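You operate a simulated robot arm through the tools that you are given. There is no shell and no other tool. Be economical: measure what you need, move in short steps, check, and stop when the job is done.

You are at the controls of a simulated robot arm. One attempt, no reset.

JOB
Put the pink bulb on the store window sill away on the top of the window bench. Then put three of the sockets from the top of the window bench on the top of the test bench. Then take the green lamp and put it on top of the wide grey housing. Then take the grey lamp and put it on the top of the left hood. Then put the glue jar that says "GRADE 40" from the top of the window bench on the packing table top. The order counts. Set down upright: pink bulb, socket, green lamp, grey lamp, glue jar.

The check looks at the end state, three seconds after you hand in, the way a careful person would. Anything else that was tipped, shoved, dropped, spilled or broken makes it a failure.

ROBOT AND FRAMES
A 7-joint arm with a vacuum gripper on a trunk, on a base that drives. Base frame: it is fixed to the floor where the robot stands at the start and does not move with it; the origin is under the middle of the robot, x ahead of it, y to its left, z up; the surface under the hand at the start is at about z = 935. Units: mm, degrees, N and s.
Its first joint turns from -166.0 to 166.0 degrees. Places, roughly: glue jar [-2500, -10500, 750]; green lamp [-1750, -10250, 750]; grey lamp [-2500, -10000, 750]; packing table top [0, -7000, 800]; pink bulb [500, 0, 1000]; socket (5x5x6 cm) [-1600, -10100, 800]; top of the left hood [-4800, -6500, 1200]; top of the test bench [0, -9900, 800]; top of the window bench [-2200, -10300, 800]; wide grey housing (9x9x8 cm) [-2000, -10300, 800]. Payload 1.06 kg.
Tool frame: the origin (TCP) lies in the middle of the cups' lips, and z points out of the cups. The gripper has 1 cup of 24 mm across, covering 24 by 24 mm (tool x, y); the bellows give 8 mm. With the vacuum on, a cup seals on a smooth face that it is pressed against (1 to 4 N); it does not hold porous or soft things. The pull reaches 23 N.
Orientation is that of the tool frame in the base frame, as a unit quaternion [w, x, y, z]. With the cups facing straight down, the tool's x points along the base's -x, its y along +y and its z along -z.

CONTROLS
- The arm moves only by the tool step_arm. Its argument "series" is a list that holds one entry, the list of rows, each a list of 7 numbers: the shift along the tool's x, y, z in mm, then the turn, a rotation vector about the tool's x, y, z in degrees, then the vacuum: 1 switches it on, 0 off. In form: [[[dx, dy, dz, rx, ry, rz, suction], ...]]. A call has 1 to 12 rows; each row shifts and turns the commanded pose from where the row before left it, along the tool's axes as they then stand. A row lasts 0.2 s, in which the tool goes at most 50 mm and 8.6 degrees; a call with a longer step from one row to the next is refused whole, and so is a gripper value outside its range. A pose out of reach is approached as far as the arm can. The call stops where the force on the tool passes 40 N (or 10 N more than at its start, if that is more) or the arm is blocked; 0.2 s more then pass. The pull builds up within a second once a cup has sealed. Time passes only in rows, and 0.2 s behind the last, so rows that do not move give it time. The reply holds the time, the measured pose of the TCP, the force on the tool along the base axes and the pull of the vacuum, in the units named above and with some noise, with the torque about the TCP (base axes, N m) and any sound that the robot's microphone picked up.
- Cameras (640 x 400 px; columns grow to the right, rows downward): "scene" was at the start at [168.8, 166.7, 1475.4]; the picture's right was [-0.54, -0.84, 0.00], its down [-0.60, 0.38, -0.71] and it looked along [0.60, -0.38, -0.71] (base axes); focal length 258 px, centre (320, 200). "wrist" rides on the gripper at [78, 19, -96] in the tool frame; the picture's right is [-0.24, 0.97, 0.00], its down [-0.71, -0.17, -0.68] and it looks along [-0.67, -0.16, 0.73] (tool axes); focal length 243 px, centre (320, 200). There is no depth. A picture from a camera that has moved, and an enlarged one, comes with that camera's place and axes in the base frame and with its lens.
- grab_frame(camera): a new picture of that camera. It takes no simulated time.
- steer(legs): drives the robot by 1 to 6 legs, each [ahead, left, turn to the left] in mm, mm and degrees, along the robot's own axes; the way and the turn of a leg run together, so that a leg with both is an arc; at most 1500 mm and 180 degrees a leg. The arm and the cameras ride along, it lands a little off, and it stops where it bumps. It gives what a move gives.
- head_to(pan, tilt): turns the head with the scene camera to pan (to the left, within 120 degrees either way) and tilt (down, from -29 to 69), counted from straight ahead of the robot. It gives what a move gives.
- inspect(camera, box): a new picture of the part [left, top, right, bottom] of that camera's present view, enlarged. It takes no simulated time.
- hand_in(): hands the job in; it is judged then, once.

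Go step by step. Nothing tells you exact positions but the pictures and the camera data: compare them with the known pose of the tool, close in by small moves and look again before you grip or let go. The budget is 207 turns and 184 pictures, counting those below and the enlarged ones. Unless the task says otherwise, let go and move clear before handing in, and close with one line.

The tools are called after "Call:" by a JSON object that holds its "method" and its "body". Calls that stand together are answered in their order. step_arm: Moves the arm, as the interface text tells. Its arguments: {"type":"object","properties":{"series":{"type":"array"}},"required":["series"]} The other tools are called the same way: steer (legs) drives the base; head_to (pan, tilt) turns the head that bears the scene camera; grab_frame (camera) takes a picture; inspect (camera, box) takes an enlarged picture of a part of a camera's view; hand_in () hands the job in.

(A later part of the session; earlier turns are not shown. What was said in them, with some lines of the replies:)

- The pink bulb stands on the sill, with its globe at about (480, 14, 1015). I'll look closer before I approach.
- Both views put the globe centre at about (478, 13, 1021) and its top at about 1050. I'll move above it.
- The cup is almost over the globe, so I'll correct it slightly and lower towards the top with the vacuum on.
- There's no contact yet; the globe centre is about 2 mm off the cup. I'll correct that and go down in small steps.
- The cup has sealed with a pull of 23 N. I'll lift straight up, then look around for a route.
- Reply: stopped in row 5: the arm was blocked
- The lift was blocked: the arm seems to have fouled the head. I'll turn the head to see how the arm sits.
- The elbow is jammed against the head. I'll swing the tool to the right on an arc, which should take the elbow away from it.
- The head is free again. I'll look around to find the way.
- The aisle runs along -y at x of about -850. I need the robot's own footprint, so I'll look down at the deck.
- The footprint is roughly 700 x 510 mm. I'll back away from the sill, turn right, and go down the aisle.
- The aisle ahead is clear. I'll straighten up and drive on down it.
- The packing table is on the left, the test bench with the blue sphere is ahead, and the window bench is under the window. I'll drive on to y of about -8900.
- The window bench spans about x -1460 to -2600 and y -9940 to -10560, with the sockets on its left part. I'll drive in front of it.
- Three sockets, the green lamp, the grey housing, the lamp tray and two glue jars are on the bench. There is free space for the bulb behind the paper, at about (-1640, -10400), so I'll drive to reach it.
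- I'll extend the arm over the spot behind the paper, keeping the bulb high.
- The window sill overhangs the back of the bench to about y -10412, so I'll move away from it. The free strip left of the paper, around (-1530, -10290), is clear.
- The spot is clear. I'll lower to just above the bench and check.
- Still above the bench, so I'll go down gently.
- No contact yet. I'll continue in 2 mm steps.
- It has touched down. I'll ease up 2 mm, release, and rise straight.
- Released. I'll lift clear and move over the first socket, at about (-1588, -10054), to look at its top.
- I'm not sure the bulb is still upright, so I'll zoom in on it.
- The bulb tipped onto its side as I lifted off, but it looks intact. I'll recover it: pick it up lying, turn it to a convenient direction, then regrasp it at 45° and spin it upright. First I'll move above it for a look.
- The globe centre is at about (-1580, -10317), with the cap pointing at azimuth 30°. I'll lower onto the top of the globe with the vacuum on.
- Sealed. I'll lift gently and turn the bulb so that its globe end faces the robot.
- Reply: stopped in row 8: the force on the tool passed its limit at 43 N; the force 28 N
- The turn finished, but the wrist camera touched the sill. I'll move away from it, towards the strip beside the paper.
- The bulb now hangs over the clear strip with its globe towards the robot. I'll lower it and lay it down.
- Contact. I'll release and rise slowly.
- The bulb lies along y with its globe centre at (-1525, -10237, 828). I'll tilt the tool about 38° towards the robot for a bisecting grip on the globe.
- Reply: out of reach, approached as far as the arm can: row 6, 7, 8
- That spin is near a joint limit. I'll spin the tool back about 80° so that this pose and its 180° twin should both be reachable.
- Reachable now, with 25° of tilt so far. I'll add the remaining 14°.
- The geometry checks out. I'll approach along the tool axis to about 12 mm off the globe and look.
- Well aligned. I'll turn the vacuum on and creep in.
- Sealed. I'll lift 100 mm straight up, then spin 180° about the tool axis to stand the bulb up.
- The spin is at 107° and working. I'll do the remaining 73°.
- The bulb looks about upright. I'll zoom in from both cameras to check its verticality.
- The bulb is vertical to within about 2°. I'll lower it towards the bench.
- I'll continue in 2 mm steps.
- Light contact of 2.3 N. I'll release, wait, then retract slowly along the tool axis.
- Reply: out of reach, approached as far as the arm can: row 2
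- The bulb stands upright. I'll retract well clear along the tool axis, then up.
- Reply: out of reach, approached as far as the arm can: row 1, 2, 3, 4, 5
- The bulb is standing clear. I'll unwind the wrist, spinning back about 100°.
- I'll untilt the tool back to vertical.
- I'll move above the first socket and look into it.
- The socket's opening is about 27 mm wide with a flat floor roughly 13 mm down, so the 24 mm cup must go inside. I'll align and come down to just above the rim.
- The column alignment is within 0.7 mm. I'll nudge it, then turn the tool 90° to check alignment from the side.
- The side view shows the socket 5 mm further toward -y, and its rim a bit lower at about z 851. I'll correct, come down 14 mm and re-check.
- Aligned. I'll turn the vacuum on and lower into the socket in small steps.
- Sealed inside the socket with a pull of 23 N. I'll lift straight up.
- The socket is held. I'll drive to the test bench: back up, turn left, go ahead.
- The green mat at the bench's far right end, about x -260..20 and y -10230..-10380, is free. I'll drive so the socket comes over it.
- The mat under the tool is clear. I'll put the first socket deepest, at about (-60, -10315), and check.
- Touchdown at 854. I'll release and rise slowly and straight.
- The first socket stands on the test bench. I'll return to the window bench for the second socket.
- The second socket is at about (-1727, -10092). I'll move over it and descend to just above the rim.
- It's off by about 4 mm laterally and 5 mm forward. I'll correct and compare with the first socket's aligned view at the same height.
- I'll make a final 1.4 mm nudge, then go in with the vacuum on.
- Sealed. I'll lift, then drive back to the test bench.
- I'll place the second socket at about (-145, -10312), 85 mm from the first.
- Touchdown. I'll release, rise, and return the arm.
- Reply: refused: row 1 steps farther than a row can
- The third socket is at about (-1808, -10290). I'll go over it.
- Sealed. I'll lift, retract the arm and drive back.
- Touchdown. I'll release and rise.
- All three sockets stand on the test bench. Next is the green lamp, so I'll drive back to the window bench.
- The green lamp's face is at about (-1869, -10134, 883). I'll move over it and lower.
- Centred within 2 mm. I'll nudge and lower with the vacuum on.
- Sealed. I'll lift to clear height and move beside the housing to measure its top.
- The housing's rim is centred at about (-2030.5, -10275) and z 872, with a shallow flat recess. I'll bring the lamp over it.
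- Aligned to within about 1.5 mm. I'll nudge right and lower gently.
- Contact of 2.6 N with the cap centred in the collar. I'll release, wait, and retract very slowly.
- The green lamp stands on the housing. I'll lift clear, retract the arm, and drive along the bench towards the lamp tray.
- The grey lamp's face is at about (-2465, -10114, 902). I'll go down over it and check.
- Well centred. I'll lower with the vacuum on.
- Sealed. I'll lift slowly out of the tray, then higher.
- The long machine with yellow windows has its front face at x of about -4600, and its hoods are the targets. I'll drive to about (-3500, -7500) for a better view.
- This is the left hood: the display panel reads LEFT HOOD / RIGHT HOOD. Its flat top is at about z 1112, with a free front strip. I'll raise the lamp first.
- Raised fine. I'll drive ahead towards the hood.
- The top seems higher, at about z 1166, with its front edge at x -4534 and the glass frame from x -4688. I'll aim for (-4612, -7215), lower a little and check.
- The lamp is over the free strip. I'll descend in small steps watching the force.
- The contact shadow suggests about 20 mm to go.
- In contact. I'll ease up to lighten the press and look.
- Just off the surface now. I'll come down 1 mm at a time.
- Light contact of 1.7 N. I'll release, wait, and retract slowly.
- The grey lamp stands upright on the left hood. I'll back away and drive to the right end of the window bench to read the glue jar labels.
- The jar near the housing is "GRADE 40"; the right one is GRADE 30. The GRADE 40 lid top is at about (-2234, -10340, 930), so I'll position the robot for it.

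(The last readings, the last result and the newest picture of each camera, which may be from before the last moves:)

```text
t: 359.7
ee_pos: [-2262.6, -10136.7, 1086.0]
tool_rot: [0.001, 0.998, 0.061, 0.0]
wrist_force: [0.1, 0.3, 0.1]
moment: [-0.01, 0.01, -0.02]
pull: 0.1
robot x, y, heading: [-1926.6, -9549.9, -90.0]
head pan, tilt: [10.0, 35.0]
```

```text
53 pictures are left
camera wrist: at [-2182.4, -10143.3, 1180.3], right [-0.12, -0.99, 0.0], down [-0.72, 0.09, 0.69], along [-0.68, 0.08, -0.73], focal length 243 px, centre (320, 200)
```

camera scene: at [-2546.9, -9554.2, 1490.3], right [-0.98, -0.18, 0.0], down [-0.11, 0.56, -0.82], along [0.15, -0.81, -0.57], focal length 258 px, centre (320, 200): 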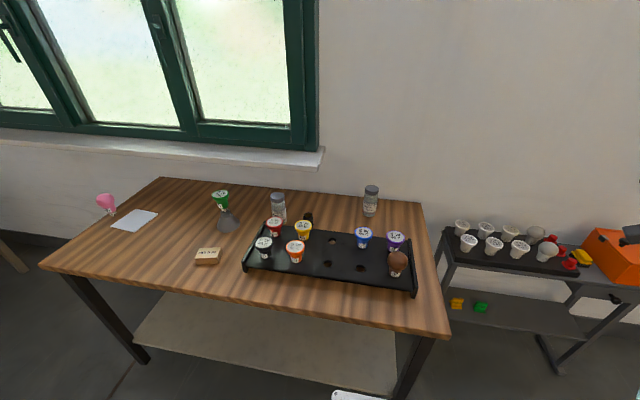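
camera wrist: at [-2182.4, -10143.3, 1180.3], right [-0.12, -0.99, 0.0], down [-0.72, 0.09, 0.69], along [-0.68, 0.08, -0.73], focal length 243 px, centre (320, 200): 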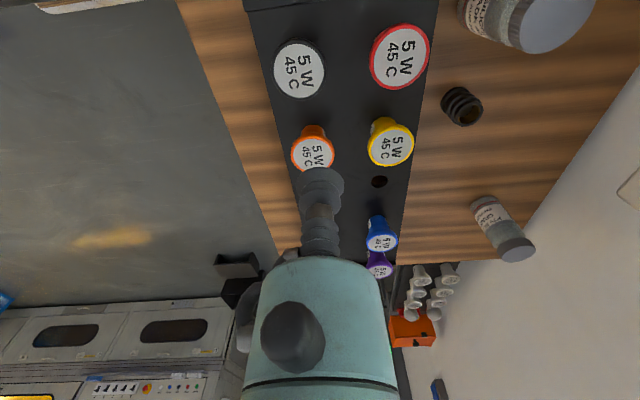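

Call:
{"method": "step_arm", "body": {"series": [[[4.9, 38.5, 0, 0, 0, 0, 0], [4.9, 38.5, 0, 0, 0, 0, 0], [4.9, 38.5, 0, 0, 0, 0, 0], [0, 0, 40, 0, 0, 0, 0], [0, 0, 0, 0, 0, 0, 0], [0, 0, 0, 0, 0, 0, 0]]]}}

Call:
{"method": "grab_frame", "body": {"camera": "wrist"}}

```text
t: 361.1
ee_pos: [-2233.3, -10247.8, 1046.3]
tool_rot: [0.001, 0.998, 0.06, 0.0]
wrist_force: [0.0, 0.1, -0.6]
moment: [-0.02, 0.0, -0.01]
pull: 0.1
robot x, y, heading: [-1925.5, -9548.1, -90.1]
head pan, tilt: [10.0, 35.0]
```

```text
52 pictures are left
camera wrist: at [-2152.3, -10257.3, 1140.3], right [-0.12, -0.99, 0.0], down [-0.72, 0.09, 0.69], along [-0.68, 0.08, -0.73], focal length 243 px, centre (320, 200)
```

wrist: 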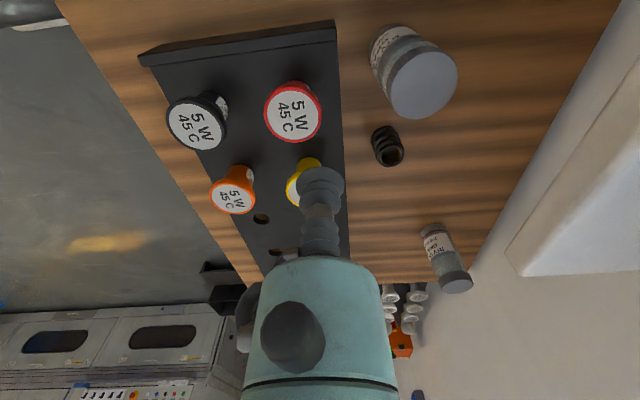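

Call:
{"method": "step_arm", "body": {"series": [[[-5.4, 44.2, 0, 0, 0, 0, 0], [-5.4, 44.2, 0, 0, 0, 0, 0], [0, 0, 40, 0, 0, 0, 0], [0, 0, 40, 0, 0, 0, 0], [0, 0, 0, 0, 0, 0, 0], [0, 0, 0, 0, 0, 0, 0]]]}}

Call:
{"method": "grab_frame", "body": {"camera": "wrist"}}

```text
t: 362.5
ee_pos: [-2235.0, -10336.3, 965.6]
tool_rot: [0.001, 0.998, 0.061, -0.002]
wrist_force: [0.1, -0.1, -0.6]
moment: [0.0, -0.01, 0.01]
pull: 0.1
robot x, y, heading: [-1925.4, -9545.2, -90.1]
head pan, tilt: [10.0, 35.0]
```

```text
51 pictures are left
camera wrist: at [-2154.6, -10344.6, 1060.5], right [-0.12, -0.99, 0.0], down [-0.72, 0.09, 0.69], along [-0.68, 0.08, -0.73], focal length 243 px, centre (320, 200)
```

wrist: 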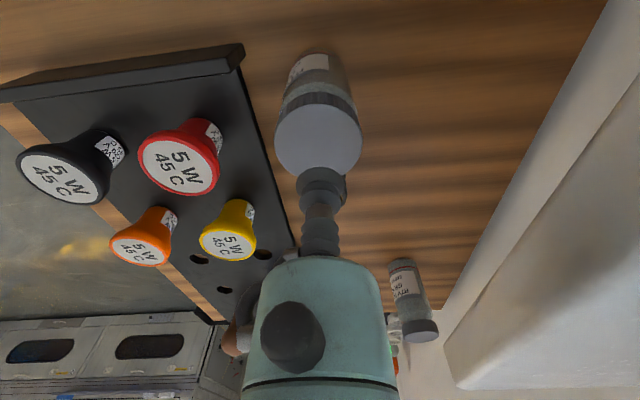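

Call:
{"method": "step_arm", "body": {"series": [[[1.5, 0, 15, 0, 0, 0, 0], [0, 0, 14, 0, 0, 0, 0], [0, 0, 0, 0, 0, 0, 0], [0, 0, 0, 0, 0, 0, 0]]]}}

Call:
{"method": "inspect", "body": {"camera": "wrist", "box": [240, 80, 400, 220]}}

```text
t: 363.5
ee_pos: [-2233.1, -10337.2, 937.7]
tool_rot: [0.001, 0.998, 0.061, -0.001]
wrist_force: [-0.5, -0.2, 0.3]
moment: [0.0, 0.02, -0.02]
pull: 0.0
robot x, y, heading: [-1923.9, -9546.7, -90.1]
head pan, tilt: [10.0, 35.0]
```

```text
2.86 times, centred on (320, 150) of wrist
camera zoom: at [-2152.2, -10345.2, 1031.2], right [-0.12, -0.99, 0.0], down [-0.72, 0.09, 0.69], along [-0.68, 0.08, -0.73], focal length 693 px, centre (320, 343)
```

zoom: 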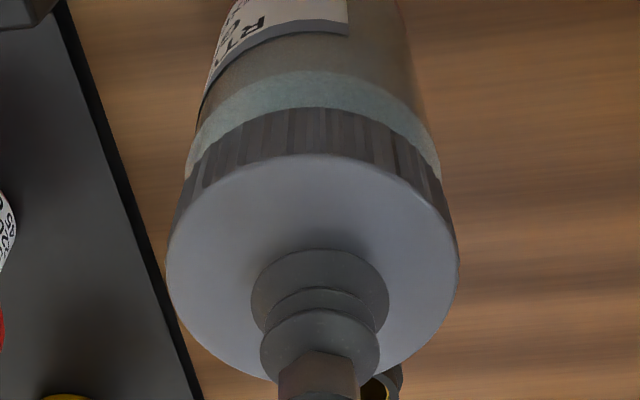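

Call:
{"method": "step_arm", "body": {"series": [[[0.4, -1.5, 5, 0, 0, 0, 1], [0, 0, 3, 0, 0, 0, 1], [0, 0, 2, 0, 0, 0, 1], [0, 0, 1, 0, 0, 0, 1], [0, 0, 0, 0, 0, 0, 1], [0, 0, 0, 0, 0, 0, 1], [0, 0, 0, 0, 0, 0, 1]]]}}

```text
t: 365.1
ee_pos: [-2233.6, -10336.5, 925.8]
tool_rot: [0.001, 0.998, 0.061, 0.0]
wrist_force: [0.3, -3.6, 11.7]
moment: [-0.08, 0.01, 0.0]
pull: 23.2
robot x, y, heading: [-1924.5, -9544.0, -90.1]
head pan, tilt: [10.0, 35.0]
```

Sealed. I'll lift straight up.

Call:
{"method": "step_arm", "body": {"series": [[[0, 0, -3, 0, 0, 0, 1], [0, 0, -6, 0, 0, 0, 1], [0, 0, -15, 0, 0, 0, 1], [0, 0, -30, 0, 0, 0, 1], [0, 0, -40, 0, 0, 0, 1], [0, 0, -40, 0, 0, 0, 1], [0, 0, -40, 0, 0, 0, 1], [0, 0, 0, 0, 0, 0, 1]]]}}

Call:
{"method": "grab_frame", "body": {"camera": "wrist"}}

```text
t: 366.9
ee_pos: [-2232.4, -10336.0, 1101.5]
tool_rot: [0.0, 0.998, 0.061, 0.0]
wrist_force: [0.4, 0.3, -3.0]
moment: [-0.01, -0.04, 0.02]
pull: 23.0
robot x, y, heading: [-1926.1, -9548.8, -90.2]
head pan, tilt: [10.0, 35.0]
```

```text
49 pictures are left
camera wrist: at [-2151.6, -10343.8, 1195.4], right [-0.12, -0.99, 0.0], down [-0.72, 0.08, 0.69], along [-0.68, 0.08, -0.73], focal length 243 px, centre (320, 200)
```

wrist: 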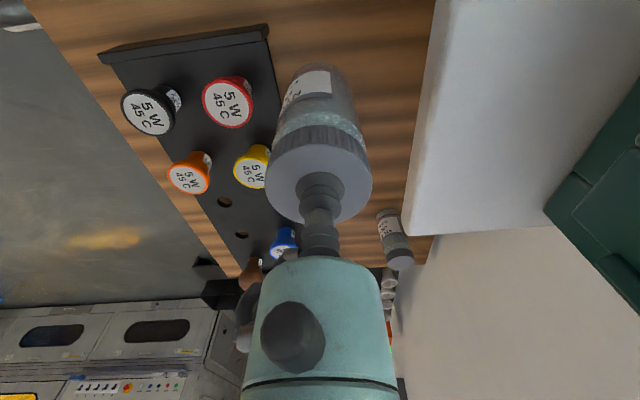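

I'll raise and retract the jar over the bench, then drive out to the aisle with the arm facing up it.

Call:
{"method": "step_arm", "body": {"series": [[[0, 0, -25, 0, 0, 0, 1], [4.9, -39.7, 0, 0, 0, 0, 1], [4.9, -39.7, 0, 0, 0, 0, 1], [4.9, -39.7, 0, 0, 0, 0, 1], [4.9, -39.7, 0, 0, 0, 0, 1], [4.9, -39.7, 0, 0, 0, 0, 1], [0, 0, 0, 0, 0, 0, 1]]]}}

Call:
{"method": "steer", "body": {"legs": [[-250, 0, 0], [0, 0, 90], [880, 0, 0], [0, 0, 90]]}}

Call:
{"method": "head_to", "body": {"pan": 0, "tilt": 15}}

Call:
{"method": "grab_frame", "body": {"camera": "scene"}}

```text
t: 368.5
ee_pos: [-2231.4, -10134.4, 1123.7]
tool_rot: [0.001, 0.998, 0.061, -0.001]
wrist_force: [-0.7, 0.1, -2.8]
moment: [0.01, 0.0, 0.04]
pull: 23.3
robot x, y, heading: [-1929.2, -9546.9, -90.1]
head pan, tilt: [10.0, 35.0]
```

```text
t: 382.3
ee_pos: [-737.1, -8685.5, 1124.4]
tool_rot: [0.002, -0.066, 0.998, 0.001]
wrist_force: [-0.4, 0.4, -3.0]
moment: [0.01, 0.02, 0.02]
pull: 22.3
robot x, y, heading: [-1037.0, -9275.9, 90.3]
head pan, tilt: [10.0, 35.0]
```

```text
t: 383.2
ee_pos: [-737.7, -8686.4, 1124.3]
tool_rot: [0.001, -0.067, 0.998, 0.001]
wrist_force: [-0.5, 0.1, -3.3]
moment: [-0.01, -0.01, 0.04]
pull: 23.4
robot x, y, heading: [-1038.4, -9273.7, 90.4]
head pan, tilt: [0.0, 15.0]
```

```text
48 pictures are left
camera scene: at [-1247.3, -9085.1, 1522.2], right [1.0, 0.01, 0.0], down [0.0, -0.26, -0.97], along [-0.01, 0.97, -0.26], focal length 258 px, centre (320, 200)
```

scene: 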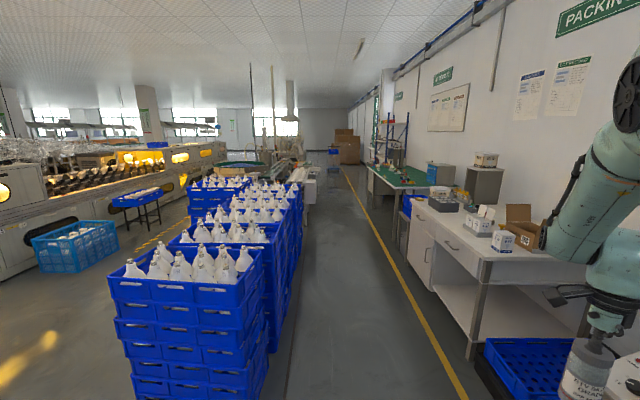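

The aisle is clear. I'll drive up to y of about -6790 and turn right to face the packing table.

Call:
{"method": "steer", "body": {"legs": [[1300, -20, -0.4], [1184, -20, 0], [0, 0, -90]]}}

Call:
{"method": "head_to", "body": {"pan": -15, "tilt": 35}}

Call:
{"method": "grab_frame", "body": {"camera": "scene"}}

Call:
{"method": "grab_frame", "body": {"camera": "wrist"}}

```text
t: 399.1
ee_pos: [-451.0, -7088.8, 1124.1]
tool_rot: [0.001, 0.65, 0.76, 0.001]
wrist_force: [0.7, 1.4, -2.4]
moment: [-0.01, 0.0, 0.0]
pull: 23.0
robot x, y, heading: [-1051.0, -6806.2, 2.0]
head pan, tilt: [0.0, 15.0]
```

```text
t: 399.9
ee_pos: [-450.6, -7088.5, 1124.5]
tool_rot: [0.001, 0.65, 0.76, 0.0]
wrist_force: [-0.3, 0.1, -3.5]
moment: [0.0, -0.01, -0.02]
pull: 23.2
robot x, y, heading: [-1048.0, -6803.3, 1.8]
head pan, tilt: [-15.0, 35.0]
```

```text
47 pictures are left
camera scene: at [-869.5, -6611.0, 1490.4], right [-0.23, -0.97, 0.0], down [-0.56, 0.13, -0.82], along [0.8, -0.19, -0.57], focal length 258 px, centre (320, 200)
```

scene: 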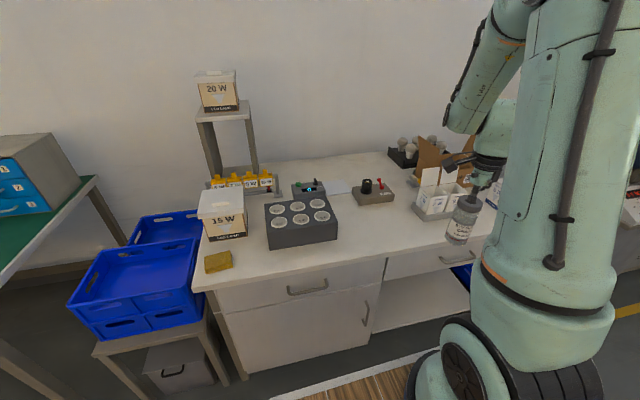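

```text
46 pictures are left
camera wrist: at [-444.1, -7007.4, 1219.2], right [1.0, -0.08, 0.0], down [-0.06, -0.72, 0.69], along [-0.05, -0.68, -0.73], focal length 243 px, centre (320, 200)
```

wrist: 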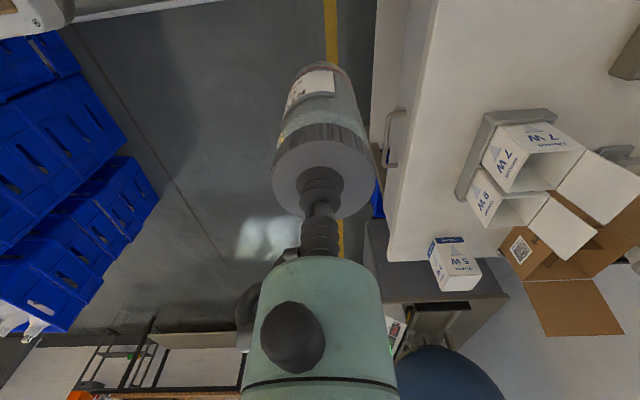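

There is clear space on the packing table between the 6-lamp tray and the boxes, at about (-165, -7040). I'll drive closer.

Call:
{"method": "steer", "body": {"legs": [[270, 40, -1.8]]}}

Call:
{"method": "grab_frame", "body": {"camera": "wrist"}}

Call:
{"method": "grab_frame", "body": {"camera": "scene"}}

```text
t: 401.8
ee_pos: [-190.3, -7057.5, 1123.4]
tool_rot: [0.001, 0.66, 0.751, -0.001]
wrist_force: [-0.3, -0.7, -2.8]
moment: [-0.04, 0.0, -0.01]
pull: 22.4
robot x, y, heading: [-780.1, -6757.6, 0.5]
head pan, tilt: [-15.0, 35.0]
```

```text
45 pictures are left
camera wrist: at [-180.9, -6977.3, 1219.2], right [0.99, -0.11, 0.0], down [-0.08, -0.72, 0.69], along [-0.07, -0.68, -0.73], focal length 243 px, centre (320, 200)
```

wrist: 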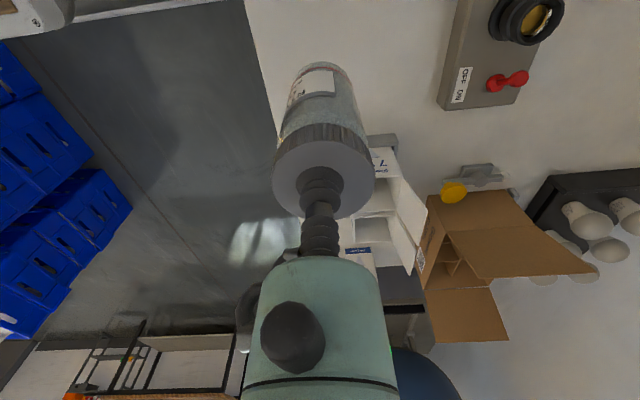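

```text
44 pictures are left
camera scene: at [-595.6, -6569.9, 1490.3], right [-0.25, -0.97, 0.0], down [-0.56, 0.15, -0.82], along [0.79, -0.21, -0.57], focal length 258 px, centre (320, 200)
```

scene: 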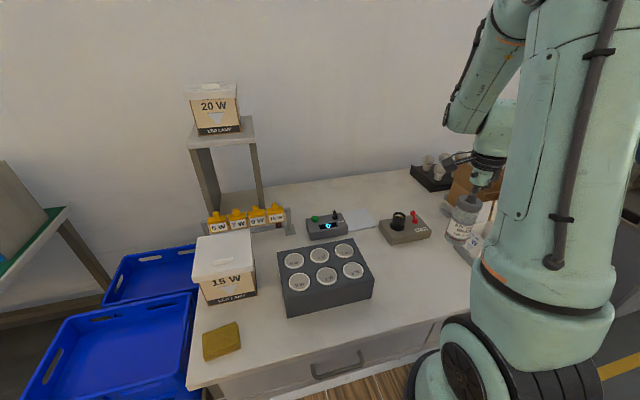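

Call:
{"method": "step_arm", "body": {"series": [[[24.2, 23.3, 0, 0, 0, 0, 1], [0, 0, 40, 0, 0, 0, 1], [0, 0, 40, 0, 0, 0, 1], [0, 0, 40, 0, 0, 0, 1], [0, 0, 40, 0, 0, 0, 1], [0, 0, 10, 0, 0, 0, 1], [0, 0, 0, 0, 0, 0, 1], [0, 0, 0, 0, 0, 0, 1]]]}}

Call:
{"method": "grab_frame", "body": {"camera": "wrist"}}

Call:
{"method": "inspect", "body": {"camera": "scene", "box": [370, 190, 490, 290]}}

```text
t: 403.6
ee_pos: [-168.9, -7034.4, 954.4]
tool_rot: [0.001, 0.66, 0.751, 0.0]
wrist_force: [0.6, -0.5, -2.4]
moment: [-0.01, 0.0, -0.01]
pull: 22.8
robot x, y, heading: [-779.7, -6760.6, 0.3]
head pan, tilt: [-15.0, 35.0]
```

```text
43 pictures are left
camera wrist: at [-159.9, -6952.2, 1050.1], right [0.99, -0.11, 0.0], down [-0.08, -0.72, 0.69], along [-0.07, -0.68, -0.73], focal length 243 px, centre (320, 200)
```

wrist: 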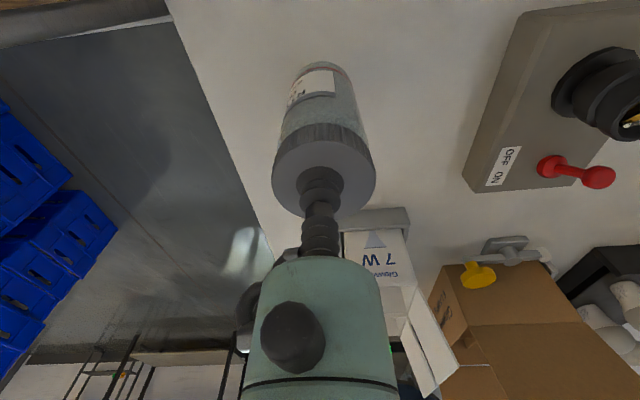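

```text
4.00 times, centred on (430, 240) of scene
camera zoom: at [-595.7, -6569.9, 1490.3], right [-0.25, -0.97, 0.0], down [-0.56, 0.15, -0.82], along [0.79, -0.21, -0.57], focal length 1030 px, centre (-120, 40)
```

zoom: 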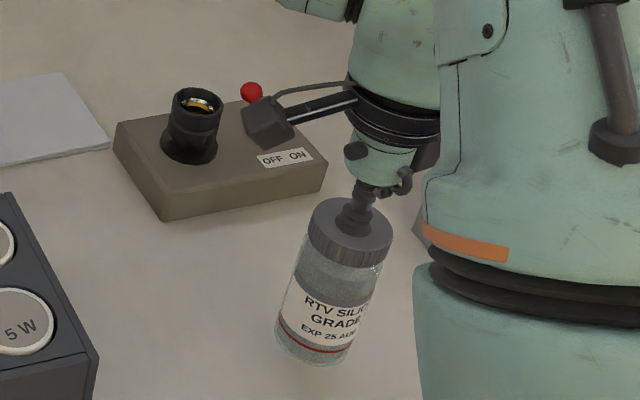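

Clear around. I'll lower gently.

Call:
{"method": "step_arm", "body": {"series": [[[0, 0, 8, 0, 0, 0, 1], [0, 0, 6, 0, 0, 0, 1], [0, 0, 4, 0, 0, 0, 1], [0, 0, 2, 0, 0, 0, 1], [0, 0, 0, 0, 0, 0, 1], [0, 0, 0, 0, 0, 0, 1]]]}}

Call:
{"method": "step_arm", "body": {"series": [[[0, 0, 2, 0, 0, 0, 1], [0, 0, 0, 0, 0, 0, 1], [0, 0, 0, 0, 0, 0, 1]]]}}

```text
t: 405.0
ee_pos: [-168.4, -7032.3, 934.6]
tool_rot: [0.001, 0.66, 0.751, -0.001]
wrist_force: [0.6, -0.7, -3.0]
moment: [-0.02, 0.01, 0.01]
pull: 23.1
robot x, y, heading: [-782.0, -6754.2, 0.1]
head pan, tilt: [-15.0, 35.0]
```

```text
t: 405.8
ee_pos: [-169.4, -7032.7, 933.0]
tool_rot: [0.001, 0.66, 0.751, 0.0]
wrist_force: [0.7, -0.6, -3.0]
moment: [0.03, 0.01, -0.03]
pull: 22.9
robot x, y, heading: [-777.6, -6762.4, 0.5]
head pan, tilt: [-15.0, 35.0]
```

Call:
{"method": "step_arm", "body": {"series": [[[0, 0, 1.5, 0, 0, 0, 1], [0, 0, 0, 0, 0, 0, 1], [0, 0, 1.5, 0, 0, 0, 1], [0, 0, 0, 0, 0, 0, 1], [0, 0, 0, 0, 0, 0, 1]]]}}

```text
t: 407.0
ee_pos: [-169.1, -7032.0, 928.5]
tool_rot: [0.001, 0.66, 0.752, 0.001]
wrist_force: [1.4, -2.6, 9.0]
moment: [-0.04, -0.01, -0.02]
pull: 23.3
robot x, y, heading: [-780.4, -6757.9, 0.5]
head pan, tilt: [-15.0, 35.0]
```

In contact. I'll ease slightly, release, wait, and retract slowly.

Call:
{"method": "step_arm", "body": {"series": [[[0, 0, -1, 0, 0, 0, 1], [0, 0, 0, 0, 0, 0, 1], [0, 0, 0, 0, 0, 0, 0], [0, 0, 0, 0, 0, 0, 0], [0, 0, 0, 0, 0, 0, 0], [0, 0, 0, 0, 0, 0, 0], [0, 0, 0, 0, 0, 0, 0], [0, 0, 0, 0, 0, 0, 0]]]}}

Call:
{"method": "step_arm", "body": {"series": [[[0, 0, -0.5, 0, 0, 0, 0], [0, 0, -0.5, 0, 0, 0, 0], [0, 0, -0.5, 0, 0, 0, 0], [0, 0, -0.5, 0, 0, 0, 0], [0, 0, -0.5, 0, 0, 0, 0], [0, 0, -0.5, 0, 0, 0, 0], [0, 0, -1, 0, 0, 0, 0], [0, 0, -2, 0, 0, 0, 0], [0, 0, -4, 0, 0, 0, 0], [0, 0, -20, 0, 0, 0, 0], [0, 0, -40, 0, 0, 0, 0], [0, 0, 0, 0, 0, 0, 0]]]}}

Call:
{"method": "step_arm", "body": {"series": [[[0, 0, -40, 0, 0, 0, 0], [0, 0, -40, 0, 0, 0, 0], [0, 0, -40, 0, 0, 0, 0], [0, 0, 0, 0, 0, 0, 0]]]}}

Call:
{"method": "grab_frame", "body": {"camera": "scene"}}

```text
t: 408.8
ee_pos: [-170.3, -7032.6, 931.9]
tool_rot: [0.001, 0.66, 0.752, -0.001]
wrist_force: [-0.4, 0.1, 0.5]
moment: [0.04, 0.0, 0.03]
pull: 0.1
robot x, y, heading: [-779.0, -6758.8, 0.5]
head pan, tilt: [-15.0, 35.0]
```

```text
t: 411.4
ee_pos: [-168.8, -7031.1, 1001.2]
tool_rot: [0.0, 0.66, 0.751, -0.001]
wrist_force: [0.2, 0.1, 0.0]
moment: [-0.02, 0.03, 0.01]
pull: 0.0
robot x, y, heading: [-774.7, -6758.1, 0.4]
head pan, tilt: [-15.0, 35.0]
```

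```text
t: 412.4
ee_pos: [-169.7, -7030.5, 1120.2]
tool_rot: [0.001, 0.66, 0.751, 0.0]
wrist_force: [0.6, -0.3, 0.3]
moment: [0.02, 0.03, -0.01]
pull: 0.1
robot x, y, heading: [-782.6, -6758.2, 0.4]
head pan, tilt: [-15.0, 35.0]
```

```text
41 pictures are left
camera scene: at [-595.6, -6569.9, 1490.3], right [-0.25, -0.97, 0.0], down [-0.56, 0.15, -0.82], along [0.79, -0.21, -0.57], focal length 258 px, centre (320, 200)
```

scene: 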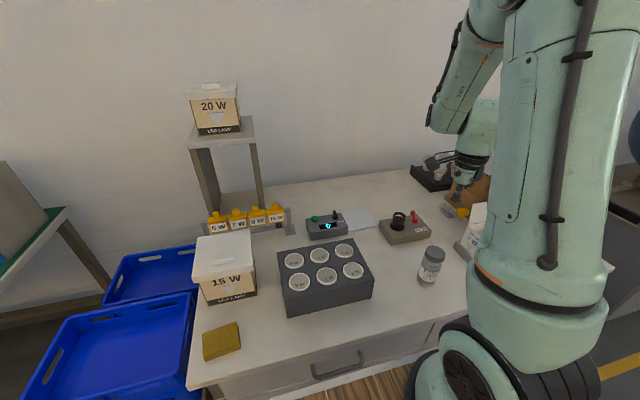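

The jar stands upright on the packing table. I'll back clear and take a last look.

Call:
{"method": "steer", "body": {"legs": [[-250, 0, 0]]}}

Call:
{"method": "grab_frame", "body": {"camera": "scene"}}

```text
t: 414.3
ee_pos: [-424.1, -7034.4, 1119.8]
tool_rot: [0.002, 0.662, 0.75, 0.0]
wrist_force: [-0.1, 0.5, 0.8]
moment: [0.03, -0.02, 0.0]
pull: 0.1
robot x, y, heading: [-1033.1, -6759.3, 0.1]
head pan, tilt: [-15.0, 35.0]
```

```text
40 pictures are left
camera scene: at [-847.8, -6571.8, 1490.3], right [-0.26, -0.97, 0.0], down [-0.55, 0.15, -0.82], along [0.79, -0.21, -0.57], focal length 258 px, centre (320, 200)
```

scene: 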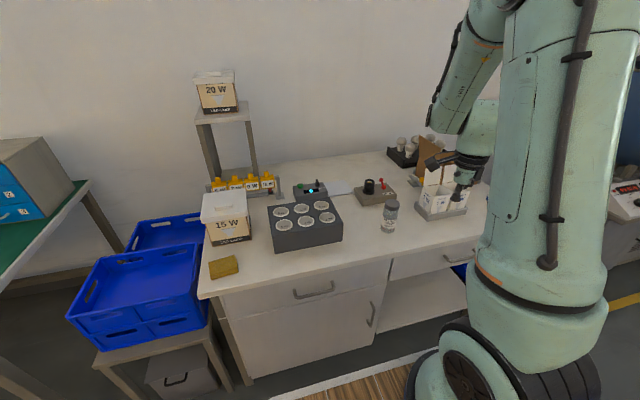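

Everything is in place and the tool is clear, so I'll hand in.

Call:
{"method": "hand_in", "body": {}}

```text
The job is handed in.
```

The job is handed in: the pink bulb, three sockets, green lamp, grey lamp and GRADE 40 jar are all upright on their assigned tops, done in the order given. The pink bulb tipped over once when I first released it, and I stood it back up; it looked intact.
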